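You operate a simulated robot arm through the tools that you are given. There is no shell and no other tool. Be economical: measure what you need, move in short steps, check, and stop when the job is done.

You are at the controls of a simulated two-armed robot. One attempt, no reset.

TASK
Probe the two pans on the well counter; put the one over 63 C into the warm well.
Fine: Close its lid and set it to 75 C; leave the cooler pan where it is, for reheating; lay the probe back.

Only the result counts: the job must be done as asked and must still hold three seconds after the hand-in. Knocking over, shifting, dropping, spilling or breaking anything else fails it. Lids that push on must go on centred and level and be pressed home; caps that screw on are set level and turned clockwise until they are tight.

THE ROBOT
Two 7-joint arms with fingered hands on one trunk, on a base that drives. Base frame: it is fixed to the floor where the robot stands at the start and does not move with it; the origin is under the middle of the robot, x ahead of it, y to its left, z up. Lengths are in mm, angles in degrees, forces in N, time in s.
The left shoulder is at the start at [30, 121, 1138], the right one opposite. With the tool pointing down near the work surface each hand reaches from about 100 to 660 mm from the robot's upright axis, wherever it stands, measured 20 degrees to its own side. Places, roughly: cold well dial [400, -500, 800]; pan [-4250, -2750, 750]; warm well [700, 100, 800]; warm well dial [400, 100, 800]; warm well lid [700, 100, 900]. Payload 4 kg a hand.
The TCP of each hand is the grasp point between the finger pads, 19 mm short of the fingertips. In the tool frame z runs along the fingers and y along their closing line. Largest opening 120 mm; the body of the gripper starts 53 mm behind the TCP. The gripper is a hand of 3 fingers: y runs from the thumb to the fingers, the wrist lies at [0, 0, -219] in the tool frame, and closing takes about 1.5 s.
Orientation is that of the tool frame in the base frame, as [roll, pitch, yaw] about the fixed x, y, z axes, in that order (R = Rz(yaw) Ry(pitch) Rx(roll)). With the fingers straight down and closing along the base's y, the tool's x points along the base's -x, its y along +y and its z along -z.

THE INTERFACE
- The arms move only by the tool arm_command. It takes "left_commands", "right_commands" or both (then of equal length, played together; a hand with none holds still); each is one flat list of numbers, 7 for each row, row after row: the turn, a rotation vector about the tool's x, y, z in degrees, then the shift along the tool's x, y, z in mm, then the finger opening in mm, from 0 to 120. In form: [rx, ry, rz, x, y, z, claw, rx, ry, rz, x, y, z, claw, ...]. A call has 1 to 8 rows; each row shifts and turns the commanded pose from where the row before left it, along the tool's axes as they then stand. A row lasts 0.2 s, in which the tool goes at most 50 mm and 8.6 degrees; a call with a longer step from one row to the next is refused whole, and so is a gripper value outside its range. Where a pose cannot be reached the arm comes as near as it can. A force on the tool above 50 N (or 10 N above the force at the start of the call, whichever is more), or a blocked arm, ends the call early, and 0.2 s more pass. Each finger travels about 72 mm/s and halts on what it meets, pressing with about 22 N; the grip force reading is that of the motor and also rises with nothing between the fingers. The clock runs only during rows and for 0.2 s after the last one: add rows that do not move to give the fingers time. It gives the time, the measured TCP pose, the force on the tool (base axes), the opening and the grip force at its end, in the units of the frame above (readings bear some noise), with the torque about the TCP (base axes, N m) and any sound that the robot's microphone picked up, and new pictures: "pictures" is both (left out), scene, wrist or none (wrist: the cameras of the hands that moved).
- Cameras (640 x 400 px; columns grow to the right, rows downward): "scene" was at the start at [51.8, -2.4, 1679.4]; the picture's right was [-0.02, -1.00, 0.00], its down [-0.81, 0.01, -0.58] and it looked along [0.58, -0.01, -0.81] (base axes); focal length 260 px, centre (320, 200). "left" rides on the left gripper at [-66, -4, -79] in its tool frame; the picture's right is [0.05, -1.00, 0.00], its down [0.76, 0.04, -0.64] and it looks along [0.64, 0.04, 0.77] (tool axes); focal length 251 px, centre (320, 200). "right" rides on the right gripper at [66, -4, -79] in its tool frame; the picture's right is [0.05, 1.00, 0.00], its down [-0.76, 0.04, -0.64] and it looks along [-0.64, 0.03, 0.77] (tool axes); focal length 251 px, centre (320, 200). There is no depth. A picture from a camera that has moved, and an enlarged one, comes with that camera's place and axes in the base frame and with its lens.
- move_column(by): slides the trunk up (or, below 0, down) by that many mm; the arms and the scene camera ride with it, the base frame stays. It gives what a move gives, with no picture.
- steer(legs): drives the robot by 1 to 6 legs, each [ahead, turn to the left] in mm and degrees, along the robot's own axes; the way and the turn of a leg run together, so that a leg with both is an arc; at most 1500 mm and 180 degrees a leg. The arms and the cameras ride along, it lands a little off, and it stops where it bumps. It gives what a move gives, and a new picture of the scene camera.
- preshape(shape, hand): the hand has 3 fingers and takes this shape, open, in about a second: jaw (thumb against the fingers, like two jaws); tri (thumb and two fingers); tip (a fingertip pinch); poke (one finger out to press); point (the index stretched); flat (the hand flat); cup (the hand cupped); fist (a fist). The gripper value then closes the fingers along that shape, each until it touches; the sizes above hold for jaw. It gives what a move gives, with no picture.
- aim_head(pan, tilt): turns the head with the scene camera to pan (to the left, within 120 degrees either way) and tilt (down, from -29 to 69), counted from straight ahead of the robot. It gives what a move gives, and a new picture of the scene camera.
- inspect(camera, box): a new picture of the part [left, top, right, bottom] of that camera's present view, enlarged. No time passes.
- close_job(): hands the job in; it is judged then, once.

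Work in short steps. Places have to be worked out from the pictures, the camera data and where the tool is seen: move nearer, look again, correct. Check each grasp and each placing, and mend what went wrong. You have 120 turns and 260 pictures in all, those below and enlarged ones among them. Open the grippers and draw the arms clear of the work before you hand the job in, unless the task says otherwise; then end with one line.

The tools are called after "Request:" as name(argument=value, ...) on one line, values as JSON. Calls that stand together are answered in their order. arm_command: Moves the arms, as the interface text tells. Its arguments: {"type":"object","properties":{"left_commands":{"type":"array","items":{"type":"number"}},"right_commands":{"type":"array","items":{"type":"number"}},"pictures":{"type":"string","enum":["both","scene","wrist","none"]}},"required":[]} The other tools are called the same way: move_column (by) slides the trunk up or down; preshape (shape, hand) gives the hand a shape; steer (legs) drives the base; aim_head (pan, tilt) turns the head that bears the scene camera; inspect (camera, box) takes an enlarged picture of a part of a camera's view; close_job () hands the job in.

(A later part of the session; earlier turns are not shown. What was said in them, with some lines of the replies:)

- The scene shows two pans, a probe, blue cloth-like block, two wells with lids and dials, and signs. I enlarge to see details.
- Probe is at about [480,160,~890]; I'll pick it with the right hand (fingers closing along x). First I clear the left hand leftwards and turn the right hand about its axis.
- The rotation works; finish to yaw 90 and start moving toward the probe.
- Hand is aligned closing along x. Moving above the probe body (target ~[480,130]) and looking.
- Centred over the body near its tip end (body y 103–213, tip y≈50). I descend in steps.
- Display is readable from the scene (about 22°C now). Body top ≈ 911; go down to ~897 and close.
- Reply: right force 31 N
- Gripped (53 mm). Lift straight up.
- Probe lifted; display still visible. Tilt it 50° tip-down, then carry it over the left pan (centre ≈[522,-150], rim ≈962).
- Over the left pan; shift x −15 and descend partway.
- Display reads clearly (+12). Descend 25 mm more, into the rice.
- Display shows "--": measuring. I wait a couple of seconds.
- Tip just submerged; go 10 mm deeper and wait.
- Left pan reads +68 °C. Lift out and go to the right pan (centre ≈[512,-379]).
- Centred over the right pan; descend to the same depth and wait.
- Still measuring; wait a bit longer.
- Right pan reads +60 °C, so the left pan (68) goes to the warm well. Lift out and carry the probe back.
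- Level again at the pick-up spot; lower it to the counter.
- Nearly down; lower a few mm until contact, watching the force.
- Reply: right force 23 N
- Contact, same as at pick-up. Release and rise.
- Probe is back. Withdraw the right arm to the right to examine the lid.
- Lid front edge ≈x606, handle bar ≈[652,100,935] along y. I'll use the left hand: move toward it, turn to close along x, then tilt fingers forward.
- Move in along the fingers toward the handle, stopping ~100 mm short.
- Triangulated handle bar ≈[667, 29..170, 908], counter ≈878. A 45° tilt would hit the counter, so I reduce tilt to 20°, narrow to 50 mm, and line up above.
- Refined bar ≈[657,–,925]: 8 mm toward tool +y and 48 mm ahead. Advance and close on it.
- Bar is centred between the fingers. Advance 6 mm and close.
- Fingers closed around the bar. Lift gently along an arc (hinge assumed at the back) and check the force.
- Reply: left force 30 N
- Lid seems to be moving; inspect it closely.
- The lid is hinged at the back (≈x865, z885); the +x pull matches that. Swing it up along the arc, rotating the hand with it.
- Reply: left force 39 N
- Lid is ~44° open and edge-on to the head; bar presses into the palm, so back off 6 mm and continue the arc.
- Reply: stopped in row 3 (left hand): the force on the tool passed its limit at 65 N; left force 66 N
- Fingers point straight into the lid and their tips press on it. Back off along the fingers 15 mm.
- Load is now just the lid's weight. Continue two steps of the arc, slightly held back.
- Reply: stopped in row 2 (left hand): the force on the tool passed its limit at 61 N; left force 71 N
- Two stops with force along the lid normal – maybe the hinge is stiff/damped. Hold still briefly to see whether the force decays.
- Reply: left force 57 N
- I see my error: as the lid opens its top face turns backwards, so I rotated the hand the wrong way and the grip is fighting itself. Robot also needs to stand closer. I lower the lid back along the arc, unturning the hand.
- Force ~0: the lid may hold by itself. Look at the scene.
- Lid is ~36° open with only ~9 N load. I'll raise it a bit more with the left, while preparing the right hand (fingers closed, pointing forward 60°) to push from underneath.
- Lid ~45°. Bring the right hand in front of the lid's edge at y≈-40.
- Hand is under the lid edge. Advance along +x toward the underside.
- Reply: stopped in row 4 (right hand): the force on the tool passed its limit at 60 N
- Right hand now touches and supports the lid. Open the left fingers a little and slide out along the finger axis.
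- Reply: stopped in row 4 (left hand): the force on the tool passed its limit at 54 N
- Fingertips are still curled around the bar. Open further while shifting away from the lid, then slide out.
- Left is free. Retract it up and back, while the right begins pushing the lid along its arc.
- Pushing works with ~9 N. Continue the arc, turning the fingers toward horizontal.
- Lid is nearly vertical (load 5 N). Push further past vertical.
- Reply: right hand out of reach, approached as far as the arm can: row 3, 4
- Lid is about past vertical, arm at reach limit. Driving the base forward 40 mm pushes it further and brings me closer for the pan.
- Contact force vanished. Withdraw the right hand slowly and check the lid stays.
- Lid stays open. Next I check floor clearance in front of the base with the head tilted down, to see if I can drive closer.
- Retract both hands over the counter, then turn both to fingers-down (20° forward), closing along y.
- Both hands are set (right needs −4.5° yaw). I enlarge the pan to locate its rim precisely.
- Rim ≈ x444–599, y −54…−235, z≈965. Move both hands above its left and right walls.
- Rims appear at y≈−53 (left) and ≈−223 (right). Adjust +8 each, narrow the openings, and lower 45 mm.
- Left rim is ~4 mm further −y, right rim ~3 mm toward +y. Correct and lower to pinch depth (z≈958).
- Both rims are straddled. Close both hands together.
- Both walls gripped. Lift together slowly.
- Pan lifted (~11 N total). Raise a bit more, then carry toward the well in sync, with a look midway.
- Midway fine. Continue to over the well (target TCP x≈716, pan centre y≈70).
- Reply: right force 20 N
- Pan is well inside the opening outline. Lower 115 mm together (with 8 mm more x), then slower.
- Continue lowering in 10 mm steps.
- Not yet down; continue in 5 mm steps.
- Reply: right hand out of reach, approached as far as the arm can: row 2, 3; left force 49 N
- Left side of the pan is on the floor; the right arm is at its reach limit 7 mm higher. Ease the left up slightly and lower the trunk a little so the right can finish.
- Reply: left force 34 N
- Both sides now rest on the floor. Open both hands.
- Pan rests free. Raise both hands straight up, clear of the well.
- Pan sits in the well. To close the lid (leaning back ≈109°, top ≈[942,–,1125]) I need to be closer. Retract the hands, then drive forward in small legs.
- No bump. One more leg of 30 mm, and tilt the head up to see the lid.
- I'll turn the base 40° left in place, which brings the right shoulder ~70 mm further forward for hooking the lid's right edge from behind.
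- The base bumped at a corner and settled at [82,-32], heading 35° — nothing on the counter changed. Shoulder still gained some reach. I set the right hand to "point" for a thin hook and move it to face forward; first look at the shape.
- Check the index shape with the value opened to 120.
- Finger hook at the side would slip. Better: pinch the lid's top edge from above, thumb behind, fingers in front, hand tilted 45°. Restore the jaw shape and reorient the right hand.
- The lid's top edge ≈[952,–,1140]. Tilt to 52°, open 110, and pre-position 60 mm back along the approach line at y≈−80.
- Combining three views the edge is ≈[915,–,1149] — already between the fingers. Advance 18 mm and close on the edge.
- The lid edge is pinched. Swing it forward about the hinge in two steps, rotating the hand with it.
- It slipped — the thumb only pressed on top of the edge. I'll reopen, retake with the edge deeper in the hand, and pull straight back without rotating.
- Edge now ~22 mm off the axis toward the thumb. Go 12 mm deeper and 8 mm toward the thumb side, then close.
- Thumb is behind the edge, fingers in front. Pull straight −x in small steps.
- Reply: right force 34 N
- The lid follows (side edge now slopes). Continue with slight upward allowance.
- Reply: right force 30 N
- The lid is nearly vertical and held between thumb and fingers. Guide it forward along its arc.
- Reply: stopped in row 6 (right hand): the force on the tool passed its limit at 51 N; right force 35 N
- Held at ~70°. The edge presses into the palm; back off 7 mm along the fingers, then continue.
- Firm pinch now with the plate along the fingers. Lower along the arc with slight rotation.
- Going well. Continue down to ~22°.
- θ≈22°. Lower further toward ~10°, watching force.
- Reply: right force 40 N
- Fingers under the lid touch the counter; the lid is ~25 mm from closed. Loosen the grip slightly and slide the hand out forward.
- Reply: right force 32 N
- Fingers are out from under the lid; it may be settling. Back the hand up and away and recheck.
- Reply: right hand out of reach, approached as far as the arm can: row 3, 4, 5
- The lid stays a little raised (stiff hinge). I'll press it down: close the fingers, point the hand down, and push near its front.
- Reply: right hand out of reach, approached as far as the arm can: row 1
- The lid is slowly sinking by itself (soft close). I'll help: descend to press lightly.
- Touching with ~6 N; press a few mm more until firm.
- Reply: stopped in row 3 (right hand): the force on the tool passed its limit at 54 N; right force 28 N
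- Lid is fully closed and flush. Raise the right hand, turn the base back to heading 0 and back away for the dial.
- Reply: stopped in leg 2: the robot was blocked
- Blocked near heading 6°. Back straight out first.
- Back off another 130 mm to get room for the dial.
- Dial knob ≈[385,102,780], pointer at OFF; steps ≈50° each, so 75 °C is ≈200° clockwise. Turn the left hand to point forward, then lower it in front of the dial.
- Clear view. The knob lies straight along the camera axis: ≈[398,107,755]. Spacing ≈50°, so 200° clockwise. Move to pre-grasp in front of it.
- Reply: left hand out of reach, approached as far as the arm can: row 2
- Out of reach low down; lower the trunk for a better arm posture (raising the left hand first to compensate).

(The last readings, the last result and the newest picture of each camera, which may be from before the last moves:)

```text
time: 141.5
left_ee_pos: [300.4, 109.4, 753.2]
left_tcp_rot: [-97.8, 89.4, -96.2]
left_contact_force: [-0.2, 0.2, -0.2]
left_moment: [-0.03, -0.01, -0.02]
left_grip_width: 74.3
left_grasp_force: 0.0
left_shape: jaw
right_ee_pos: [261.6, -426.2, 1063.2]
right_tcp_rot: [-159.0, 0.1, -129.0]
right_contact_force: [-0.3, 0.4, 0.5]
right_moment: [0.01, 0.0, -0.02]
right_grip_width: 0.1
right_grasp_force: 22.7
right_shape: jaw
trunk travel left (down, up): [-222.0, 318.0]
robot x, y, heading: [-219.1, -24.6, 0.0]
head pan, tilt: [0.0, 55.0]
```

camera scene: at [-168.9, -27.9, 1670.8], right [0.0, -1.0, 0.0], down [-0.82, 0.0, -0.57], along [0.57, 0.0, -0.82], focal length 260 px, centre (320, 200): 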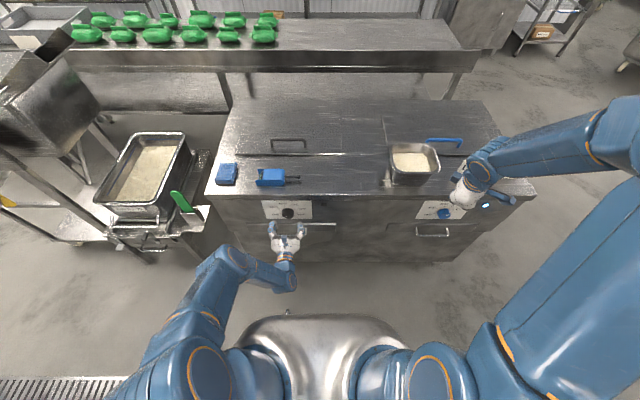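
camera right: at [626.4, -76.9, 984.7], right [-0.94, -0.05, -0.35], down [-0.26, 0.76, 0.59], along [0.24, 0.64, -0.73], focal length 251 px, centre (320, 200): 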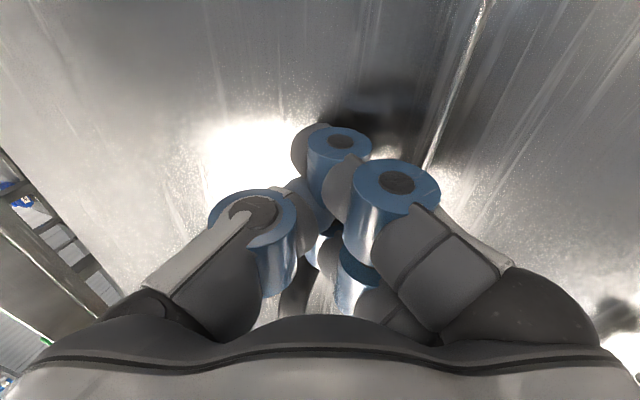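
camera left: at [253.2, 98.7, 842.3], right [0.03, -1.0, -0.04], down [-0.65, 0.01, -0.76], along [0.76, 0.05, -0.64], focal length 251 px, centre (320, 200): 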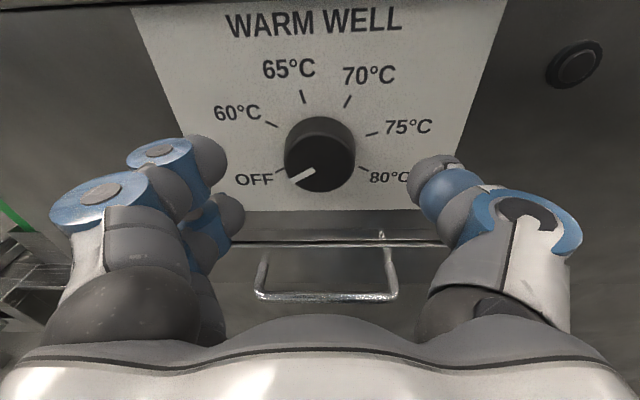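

Now advance toward the knob and look.

Request:
arm_command(left_commands=[0, 0, 0, 0, -1, 20, 75, 0, 0, 0, 0, -1, 20, 75, 0, 0, 0, 0, 0, 0, 75], pictures="both")

```text
time: 142.3
left_ee_pos: [339.8, 108.9, 751.9]
left_tcp_rot: [-97.3, 89.3, -95.6]
left_contact_force: [-0.8, 0.5, -0.1]
left_moment: [0.01, 0.02, 0.02]
left_grip_width: 74.5
left_grasp_force: 0.0
left_shape: jaw
right_ee_pos: [261.2, -425.4, 1061.2]
right_tcp_rot: [-159.0, 0.1, -128.9]
right_contact_force: [-0.6, 0.2, -0.3]
right_moment: [0.0, -0.01, 0.05]
right_grip_width: 0.2
right_grasp_force: 21.8
right_shape: jaw
trunk travel left (down, up): [-222.0, 318.0]
robot x, y, heading: [-219.9, -26.1, -0.0]
head pan, tilt: [0.0, 55.0]
camera scene: at [-168.9, -28.3, 1550.7], right [0.0, -1.0, 0.0], down [-0.82, 0.0, -0.57], along [0.57, 0.0, -0.82], focal length 260 px, centre (320, 200)
camera left: at [262.6, 102.9, 820.3], right [0.03, -1.0, -0.04], down [-0.65, 0.01, -0.76], along [0.76, 0.05, -0.64], focal length 251 px, centre (320, 200)
```

scene: 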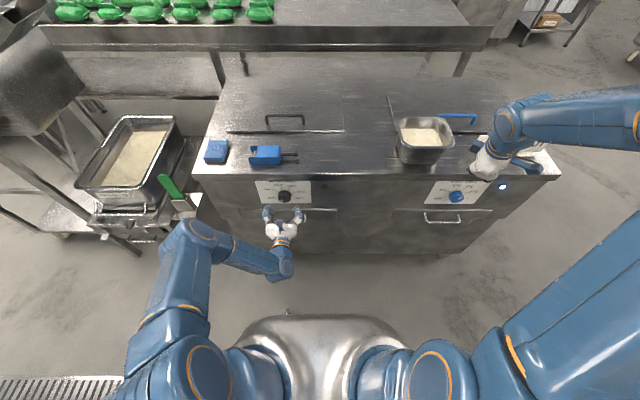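
left: 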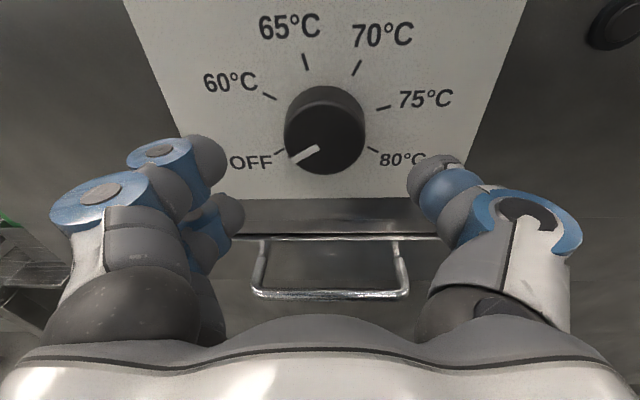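

Knob ≈[403,107,748], 47 mm wide. Pre-rotate the hand −100° so it can turn the knob clockwise.

Request:
arm_command(left_commands=[0, 0, -8.4, 4, -2, 0, 75, 0, 0, -8.4, 0, 0, 0, 75, 0, 0, -8.4, 0, 0, 0, 75, 0, 0, -8.4, 0, 0, 0, 75, 0, 0, -8.4, 0, 0, 0, 75, 0, 0, -8.4, 0, 0, 0, 75, 0, 0, -8.4, 0, 0, 0, 75, 0, 0, -8.4, 0, 0, 0, 75], pictures="none")

Request:
arm_command(left_commands=[0, 0, -8.4, 0, 0, 0, 75, 0, 0, -8.4, 0, 0, 0, 75, 0, 0, -8.4, 0, 0, 0, 75, 0, 0, -8.4, 0, 0, 0, 75], pictures="wrist")

```text
time: 144.1
left_ee_pos: [340.1, 106.8, 749.5]
left_tcp_rot: [-90.1, 22.1, -88.5]
left_contact_force: [-0.4, 0.1, 1.0]
left_moment: [0.0, -0.03, 0.0]
left_grip_width: 74.4
left_grasp_force: 0.1
left_shape: jaw
right_ee_pos: [261.9, -425.2, 1062.1]
right_tcp_rot: [-159.0, 0.1, -129.0]
right_contact_force: [0.6, 0.6, 0.6]
right_moment: [0.0, 0.01, 0.01]
right_grip_width: 0.0
right_grasp_force: 22.0
right_shape: jaw
trunk travel left (down, up): [-222.0, 318.0]
robot x, y, heading: [-223.7, -27.9, -0.1]
head pan, tilt: [0.0, 55.0]
```

```text
time: 145.1
left_ee_pos: [340.2, 107.6, 749.3]
left_tcp_rot: [-90.1, -11.4, -88.4]
left_contact_force: [0.0, 0.3, -0.7]
left_moment: [0.03, -0.01, 0.02]
left_grip_width: 74.4
left_grasp_force: 0.0
left_shape: jaw
right_ee_pos: [260.5, -426.6, 1061.5]
right_tcp_rot: [-159.0, 0.1, -129.0]
right_contact_force: [-0.1, -0.3, 1.1]
right_moment: [0.01, -0.02, 0.01]
right_grip_width: 0.0
right_grasp_force: 22.0
right_shape: jaw
trunk travel left (down, up): [-222.0, 318.0]
robot x, y, heading: [-220.7, -27.2, 0.0]
head pan, tilt: [0.0, 55.0]
camera left: at [259.8, 171.0, 741.1], right [0.0, 0.15, 0.99], down [-0.62, -0.77, 0.11], along [0.78, -0.61, 0.09], focal length 251 px, centre (320, 200)
```

left: 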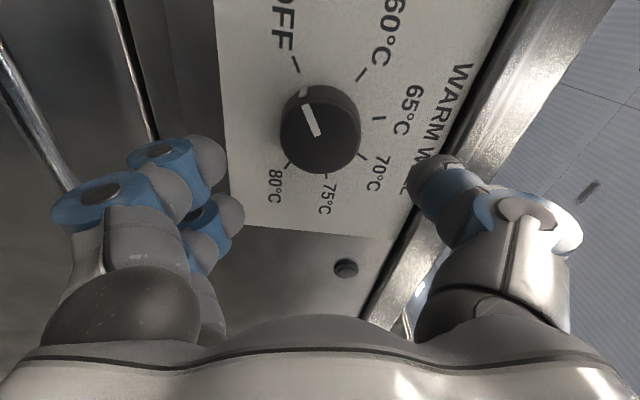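

Knob is exactly on the hand axis. Advance 62 mm and grip it.

Request:
arm_command(left_commands=[0, 0, 0, 0, 0, 25, 75, 0, 0, 0, 0, 0, 20, 75, 0, 0, 0, 0, 0, 10, 75, 0, 0, 0, 0, 0, 7, 75, 0, 0, 0, 0, 0, 0, 60, 0, 0, 0, 0, 0, 0, 45, 0, 0, 0, 0, 0, 0, 35, 0, 0, 0, 0, 0, 0, 30], pictures="wrist")

```text
time: 146.9
left_ee_pos: [401.6, 110.7, 749.1]
left_tcp_rot: [-90.0, -11.3, -88.5]
left_contact_force: [-13.9, -0.8, 2.8]
left_moment: [-0.07, 0.09, 0.04]
left_grip_width: 40.2
left_grasp_force: 22.5
left_shape: jaw
right_ee_pos: [261.0, -427.5, 1062.7]
right_tcp_rot: [-158.9, 0.1, -129.0]
right_contact_force: [0.0, 0.4, 0.0]
right_moment: [0.01, 0.0, 0.03]
right_grip_width: 0.0
right_grasp_force: 21.6
right_shape: jaw
trunk travel left (down, up): [-222.0, 318.0]
robot x, y, heading: [-219.3, -30.3, -0.3]
head pan, tilt: [0.0, 55.0]
camera left: at [320.6, 173.0, 741.1], right [0.0, 0.15, 0.99], down [-0.62, -0.78, 0.11], along [0.78, -0.61, 0.09], focal length 251 px, centre (320, 200)
```

left: 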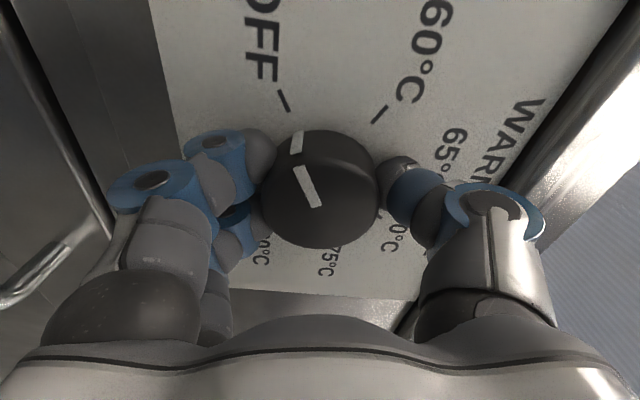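

Knob gripped. Rotate clockwise ~100°.

Request:
arm_command(left_commands=[0, 0, 8.4, 0, 0, -1.5, 30, 0, 0, 8.4, 0, 0, 0, 30, 0, 0, 8.4, 0, 0, 0, 30, 0, 0, 8.4, 0, 0, 0, 30, 0, 0, 8.4, 0, 0, 0, 30, 0, 0, 8.4, 0, 0, 0, 30], pictures="wrist")

```text
time: 148.3
left_ee_pos: [399.8, 108.6, 750.6]
left_tcp_rot: [-89.9, 39.2, -88.3]
left_contact_force: [-1.4, -7.5, 10.8]
left_moment: [-0.09, -0.25, -0.18]
left_grip_width: 38.8
left_grasp_force: 22.1
left_shape: jaw
right_ee_pos: [261.8, -426.9, 1061.2]
right_tcp_rot: [-159.0, 0.0, -129.1]
right_contact_force: [0.4, 0.1, 0.3]
right_moment: [0.0, 0.0, -0.03]
right_grip_width: 0.0
right_grasp_force: 22.0
right_shape: jaw
trunk travel left (down, up): [-222.0, 318.0]
robot x, y, heading: [-221.4, -30.4, -0.2]
head pan, tilt: [0.0, 55.0]
camera left: at [319.7, 156.1, 796.0], right [0.02, -0.67, 0.74], down [-0.63, -0.58, -0.52], along [0.78, -0.46, -0.43], focal length 251 px, centre (320, 200)
```

left: 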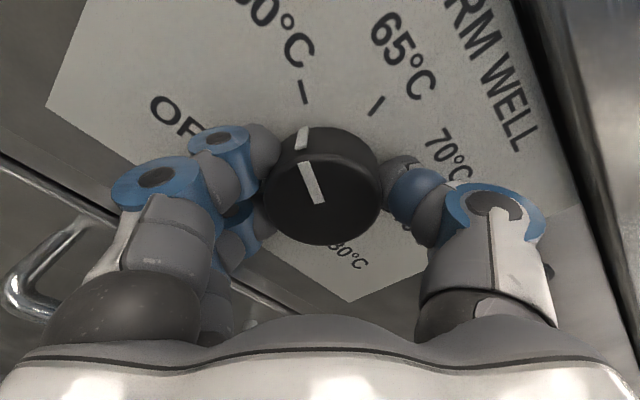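

Pointer is at 60 after 50° — steps confirmed. Keep turning; 150° more.

Request:
arm_command(left_commands=[0, 0, 8.4, 0, 0, 0, 30, 0, 0, 8.4, 0, 0, 0, 30, 0, 0, 8.4, 0, 0, 0, 30, 0, 0, 8.4, 0, 0, 0, 30, 0, 0, 8.4, 0, 0, 0, 30, 0, 0, 8.4, 0, 0, 0, 30], pictures="none")

Request:
arm_command(left_commands=[0, 0, 8.4, 0, 0, 0, 30, 0, 0, 8.4, 0, 0, 0, 30, 0, 0, 8.4, 0, 0, 0, 30, 0, 0, 8.4, 0, 0, 0, 30, 0, 0, 8.4, 0, 0, 0, 30, 0, 0, 8.4, 0, 0, 0, 30], pictures="wrist")

```text
time: 149.7
left_ee_pos: [399.9, 106.9, 751.1]
left_tcp_rot: [-98.5, 89.7, -97.0]
left_contact_force: [-8.0, -9.7, 7.1]
left_moment: [-0.15, -0.1, -0.42]
left_grip_width: 38.5
left_grasp_force: 22.2
left_shape: jaw
right_ee_pos: [259.9, -427.5, 1062.6]
right_tcp_rot: [-158.9, 0.2, -128.9]
right_contact_force: [0.2, -0.6, -0.9]
right_moment: [0.03, -0.04, 0.0]
right_grip_width: 0.2
right_grasp_force: 22.0
right_shape: jaw
trunk travel left (down, up): [-222.0, 318.0]
robot x, y, heading: [-219.6, -24.1, 0.2]
head pan, tilt: [0.0, 55.0]
```

```text
time: 151.1
left_ee_pos: [400.4, 108.1, 749.0]
left_tcp_rot: [90.3, 40.0, 91.7]
left_contact_force: [-3.7, -11.0, -1.1]
left_moment: [-0.07, -0.04, -0.17]
left_grip_width: 38.2
left_grasp_force: 21.5
left_shape: jaw
right_ee_pos: [261.3, -427.4, 1061.6]
right_tcp_rot: [-159.1, 0.1, -129.0]
right_contact_force: [-1.9, 0.1, 0.2]
right_moment: [-0.01, -0.02, -0.01]
right_grip_width: 0.0
right_grasp_force: 21.9
right_shape: jaw
trunk travel left (down, up): [-222.0, 318.0]
robot x, y, heading: [-220.6, -24.7, -0.3]
head pan, tilt: [0.0, 55.0]
camera left: at [323.0, 53.0, 790.4], right [0.02, -0.6, -0.8], down [-0.66, 0.59, -0.46], along [0.75, 0.54, -0.39], focal length 251 px, centre (320, 200)
```

left: 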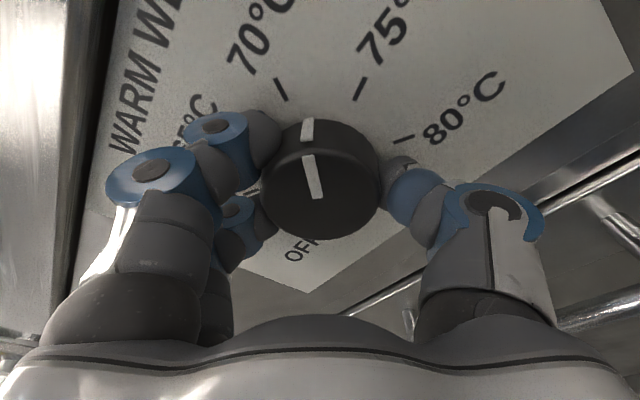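

Pointer is past 70; in the aligned 60 view the tick stood just above the side mark, so ~37° remain to 75. Rotate 34° and look.

Request:
arm_command(left_commands=[0, 0, 8.5, 0, 0, 0, 30, 0, 0, 8.5, 0, 0, 0, 30, 0, 0, 8.5, 0, 0, 0, 30, 0, 0, 8.5, 0, 0, 0, 30], pictures="wrist")

```text
time: 152.1
left_ee_pos: [399.7, 110.4, 749.5]
left_tcp_rot: [90.2, 6.1, 91.6]
left_contact_force: [-10.4, -7.9, -1.3]
left_moment: [-0.09, -0.26, -0.26]
left_grip_width: 38.0
left_grasp_force: 22.2
left_shape: jaw
right_ee_pos: [259.6, -426.7, 1061.8]
right_tcp_rot: [-159.0, 0.1, -129.1]
right_contact_force: [-0.7, -0.6, 0.1]
right_moment: [0.02, 0.01, 0.02]
right_grip_width: 0.1
right_grasp_force: 22.0
right_shape: jaw
trunk travel left (down, up): [-222.0, 318.0]
robot x, y, heading: [-219.7, -26.2, -0.2]
head pan, tilt: [0.0, 55.0]
camera left: at [323.7, 40.9, 754.1], right [0.0, -0.05, -1.0], down [-0.66, 0.75, -0.04], along [0.75, 0.66, -0.03], focal length 251 px, centre (320, 200)
```

left: 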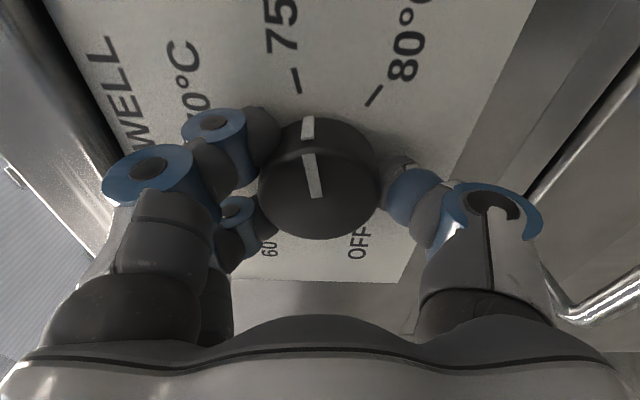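

Nearly at 75. Release, back off and check from the front.

Request:
arm_command(left_commands=[0, 0, 0, 0, 0, 0, 50, 0, 0, 0, 0, 0, 0, 75, 0, 0, 0, 0, 0, 0, 75, 0, 0, 0, 0, 0, -20, 75, 0, 0, 0, 0, 0, -20, 75, 0, 0, 0, 0, 0, -22, 75], pictures="wrist")

Request:
inspect(camera="scene", box=[240, 165, 330, 225])

```text
time: 153.5
left_ee_pos: [338.6, 110.3, 748.5]
left_tcp_rot: [90.0, 6.1, 91.7]
left_contact_force: [0.0, 0.5, 0.5]
left_moment: [0.0, 0.04, 0.03]
left_grip_width: 74.4
left_grasp_force: 0.0
left_shape: jaw
right_ee_pos: [262.1, -425.6, 1062.1]
right_tcp_rot: [-159.0, 0.1, -129.0]
right_contact_force: [-1.3, 1.1, 0.2]
right_moment: [0.05, -0.04, -0.01]
right_grip_width: 0.0
right_grasp_force: 22.3
right_shape: jaw
trunk travel left (down, up): [-222.0, 318.0]
robot x, y, heading: [-223.8, -25.3, -0.0]
head pan, tilt: [0.0, 55.0]
camera left: at [261.6, 41.9, 753.7], right [0.0, -0.05, -1.0], down [-0.67, 0.75, -0.04], along [0.75, 0.66, -0.04], focal length 251 px, centre (320, 200)
```

left: 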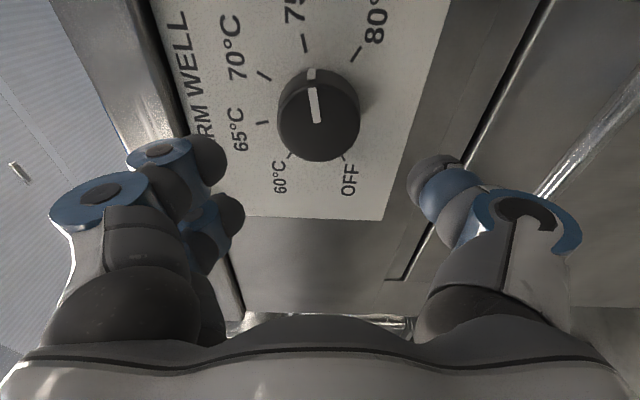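

```text
6.67 times, centred on (285, 195) of scene
camera zoom: at [-169.1, -28.2, 1550.7], right [0.0, -1.0, 0.0], down [-0.82, 0.0, -0.57], along [0.57, 0.0, -0.82], focal length 1736 px, centre (553, 233)
```

zoom: 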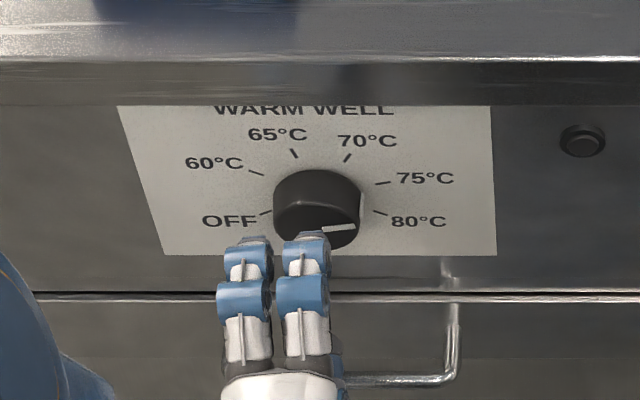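

Both marks look near 75; verify with enlarged views.

Request:
inspect(camera="left", box=[240, 20, 400, 180])

Request:
inspect(camera="scene", box=[265, 175, 315, 205])

```text
2.50 times, centred on (320, 100) of left
camera zoom: at [261.6, 41.9, 753.7], right [0.0, -0.05, -1.0], down [-0.67, 0.75, -0.04], along [0.75, 0.66, -0.04], focal length 629 px, centre (320, 450)
```

zoom: 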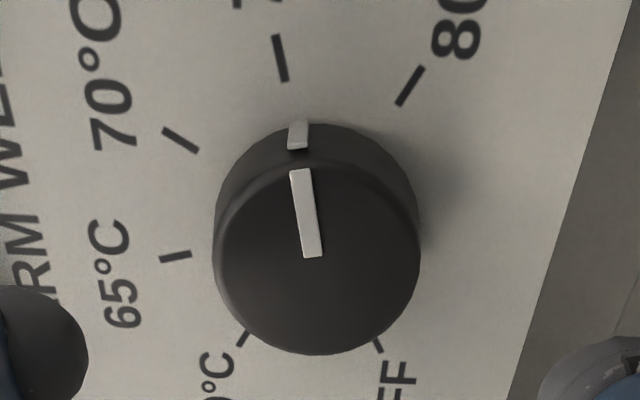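

```text
12.80 times, centred on (290, 190) of scene
camera zoom: at [-169.1, -28.2, 1550.7], right [0.0, -1.0, 0.0], down [-0.82, 0.0, -0.57], along [0.57, 0.0, -0.82], focal length 3332 px, centre (704, 328)
```

zoom: 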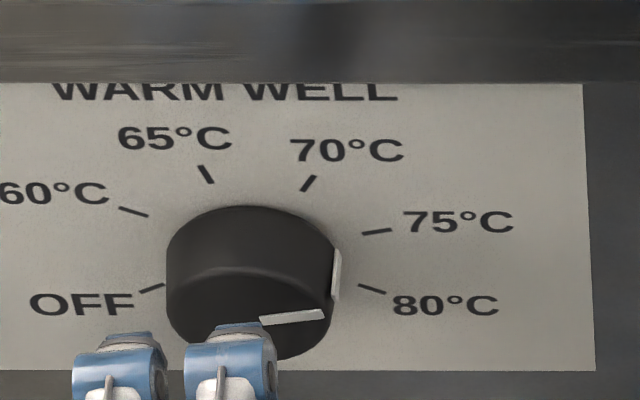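

Mark and tick are parallel — dial set at 75 (rotated 185° for 4×46°). Withdraw: open the right hand, retract the left, back the base off, and check the overall scene.

Request:
arm_command(left_commands=[0, 0, 0, 0, 0, -30, 100, 0, 0, 0, 0, 0, -30, 120, 0, 0, 0, 0, 0, -30, 120, 0, 0, 0, 0, 0, 0, 120], right_commands=[0, 0, 0, 0, 0, 0, 60, 0, 0, 0, 0, 0, 0, 120, 0, 0, 0, 0, 0, 0, 120, 0, 0, 0, 0, 0, 0, 120], pictures="none")

Request:
steer(legs=[[-150, 0]])

Request:
aim_head(pan=0, tilt=45)

Request:
inspect(camera="scene", box=[190, 100, 540, 290])

```text
time: 154.5
left_ee_pos: [248.0, 102.9, 750.5]
left_tcp_rot: [90.2, 6.2, 91.5]
left_contact_force: [0.0, 0.1, 0.5]
left_moment: [0.04, -0.02, -0.01]
left_grip_width: 119.9
left_grasp_force: 0.1
left_shape: jaw
right_ee_pos: [263.0, -426.5, 1061.8]
right_tcp_rot: [-159.0, 0.1, -129.0]
right_contact_force: [-0.8, -0.9, 0.6]
right_moment: [0.0, 0.0, -0.02]
right_grip_width: 110.5
right_grasp_force: 0.0
right_shape: jaw
trunk travel left (down, up): [-222.0, 318.0]
robot x, y, heading: [-223.3, -31.2, -0.1]
head pan, tilt: [0.0, 55.0]
```

```text
time: 155.8
left_ee_pos: [98.1, 104.2, 751.0]
left_tcp_rot: [90.1, 6.2, 91.6]
left_contact_force: [0.1, 0.7, 0.0]
left_moment: [-0.02, -0.01, -0.01]
left_grip_width: 119.9
left_grasp_force: 0.1
left_shape: jaw
right_ee_pos: [111.4, -425.8, 1062.4]
right_tcp_rot: [-158.9, 0.1, -129.1]
right_contact_force: [-0.7, -0.3, 0.5]
right_moment: [0.02, -0.02, 0.0]
right_grip_width: 119.7
right_grasp_force: 0.1
right_shape: jaw
trunk travel left (down, up): [-222.0, 318.0]
robot x, y, heading: [-366.2, -25.4, 0.0]
head pan, tilt: [0.0, 55.0]
camera scene: at [-320.5, -28.2, 1550.8], right [0.0, -1.0, 0.0], down [-0.82, 0.0, -0.57], along [0.57, 0.0, -0.82], focal length 260 px, centre (320, 200)
```

scene: 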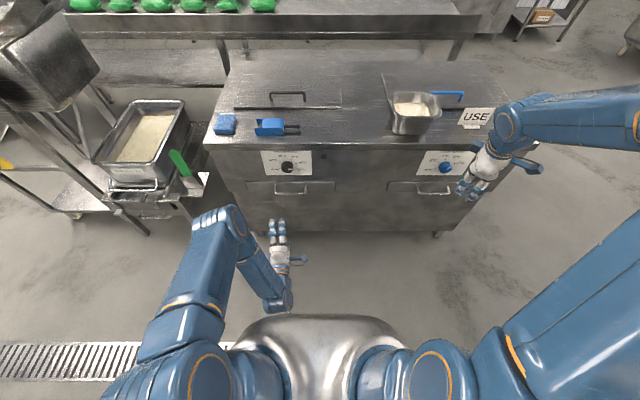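

```text
time: 156.6
left_ee_pos: [97.8, 103.8, 751.0]
left_tcp_rot: [90.1, 6.2, 91.6]
left_contact_force: [0.4, -0.3, 0.6]
left_moment: [-0.02, -0.02, -0.01]
left_grip_width: 120.1
left_grasp_force: 0.0
left_shape: jaw
right_ee_pos: [113.1, -425.4, 1062.0]
right_tcp_rot: [-159.1, 0.2, -128.9]
right_contact_force: [-0.3, -0.5, 0.9]
right_moment: [-0.01, -0.03, 0.0]
right_grip_width: 120.2
right_grasp_force: 0.1
right_shape: jaw
trunk travel left (down, up): [-222.0, 318.0]
robot x, y, heading: [-371.1, -23.5, -0.2]
head pan, tilt: [0.0, 45.0]
camera scene: at [-308.3, -28.2, 1564.1], right [0.0, -1.0, 0.0], down [-0.71, 0.0, -0.71], along [0.71, 0.0, -0.71], focal length 260 px, centre (320, 200)
```

scene: 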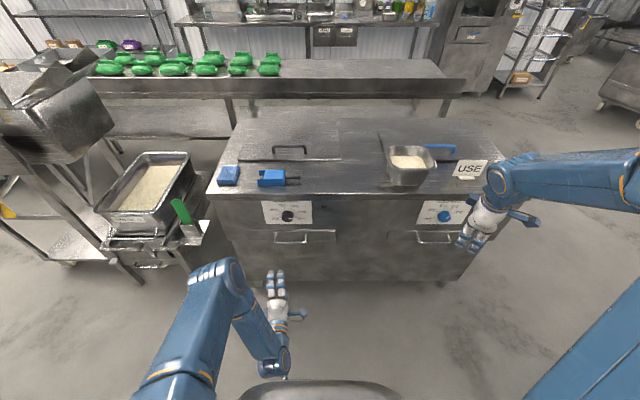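

```text
1.83 times, centred on (365, 195) of scene
camera zoom: at [-308.3, -28.2, 1564.1], right [0.0, -1.0, 0.0], down [-0.71, 0.0, -0.71], along [0.71, 0.0, -0.71], focal length 476 px, centre (238, 209)
```

zoom: 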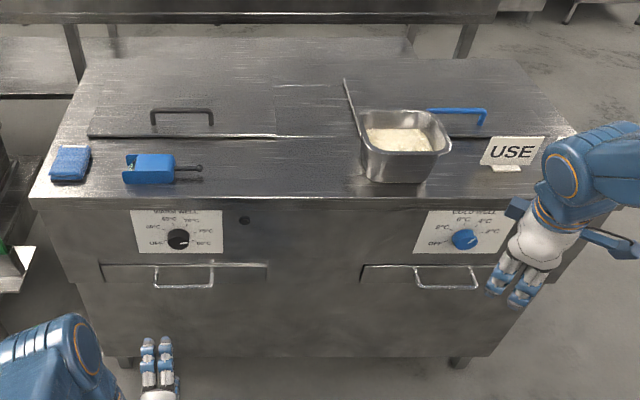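

Everything is in place. One last zoom on the dial and its lamp.

Request:
inspect(camera="scene", box=[255, 190, 345, 245])

Request:
inspect(camera="scene", box=[400, 180, 520, 250])

```text
7.11 times, centred on (300, 218) of scene
camera zoom: at [-308.3, -28.2, 1564.1], right [0.0, -1.0, 0.0], down [-0.71, 0.0, -0.71], along [0.71, 0.0, -0.71], focal length 1851 px, centre (462, 76)
```

zoom: 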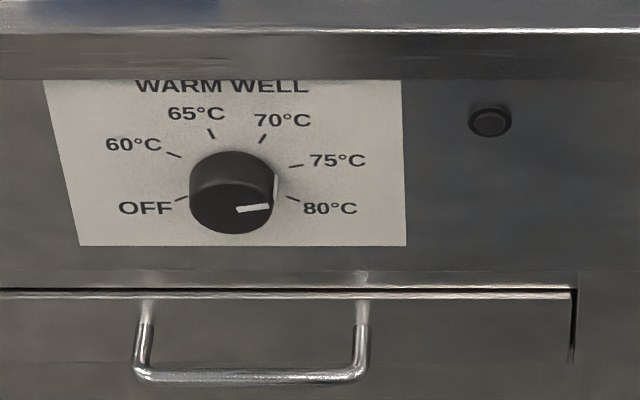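

```text
5.33 times, centred on (460, 215) of scene
camera zoom: at [-308.3, -28.2, 1564.1], right [0.0, -1.0, 0.0], down [-0.71, 0.0, -0.71], along [0.71, 0.0, -0.71], focal length 1388 px, centre (-427, 120)
```

zoom: 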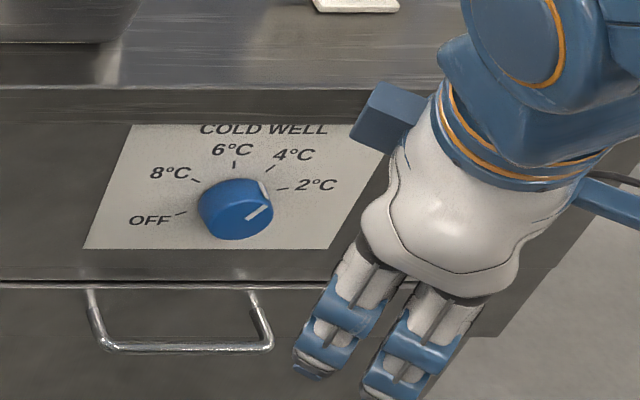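

The dial stands on 75 °C, with the same mark-to-tick look as the cold dial on its own setting. The lid is closed flush, the probe is back in its place, the cooler pan is still on the counter, and both hands are open and clear. I'm handing in.

Request:
close_job()

```text
The job is handed in.
```

I handed the job in. The left pan read 68 °C and is in the warm well, with the lid closed flush and the dial at 75 °C. The other pan read 60 °C and stays on the counter, and the probe is back in its place. The warm well's panel light was unlit at hand-in, although the cold well's was lit at the start, and I did not find out why.
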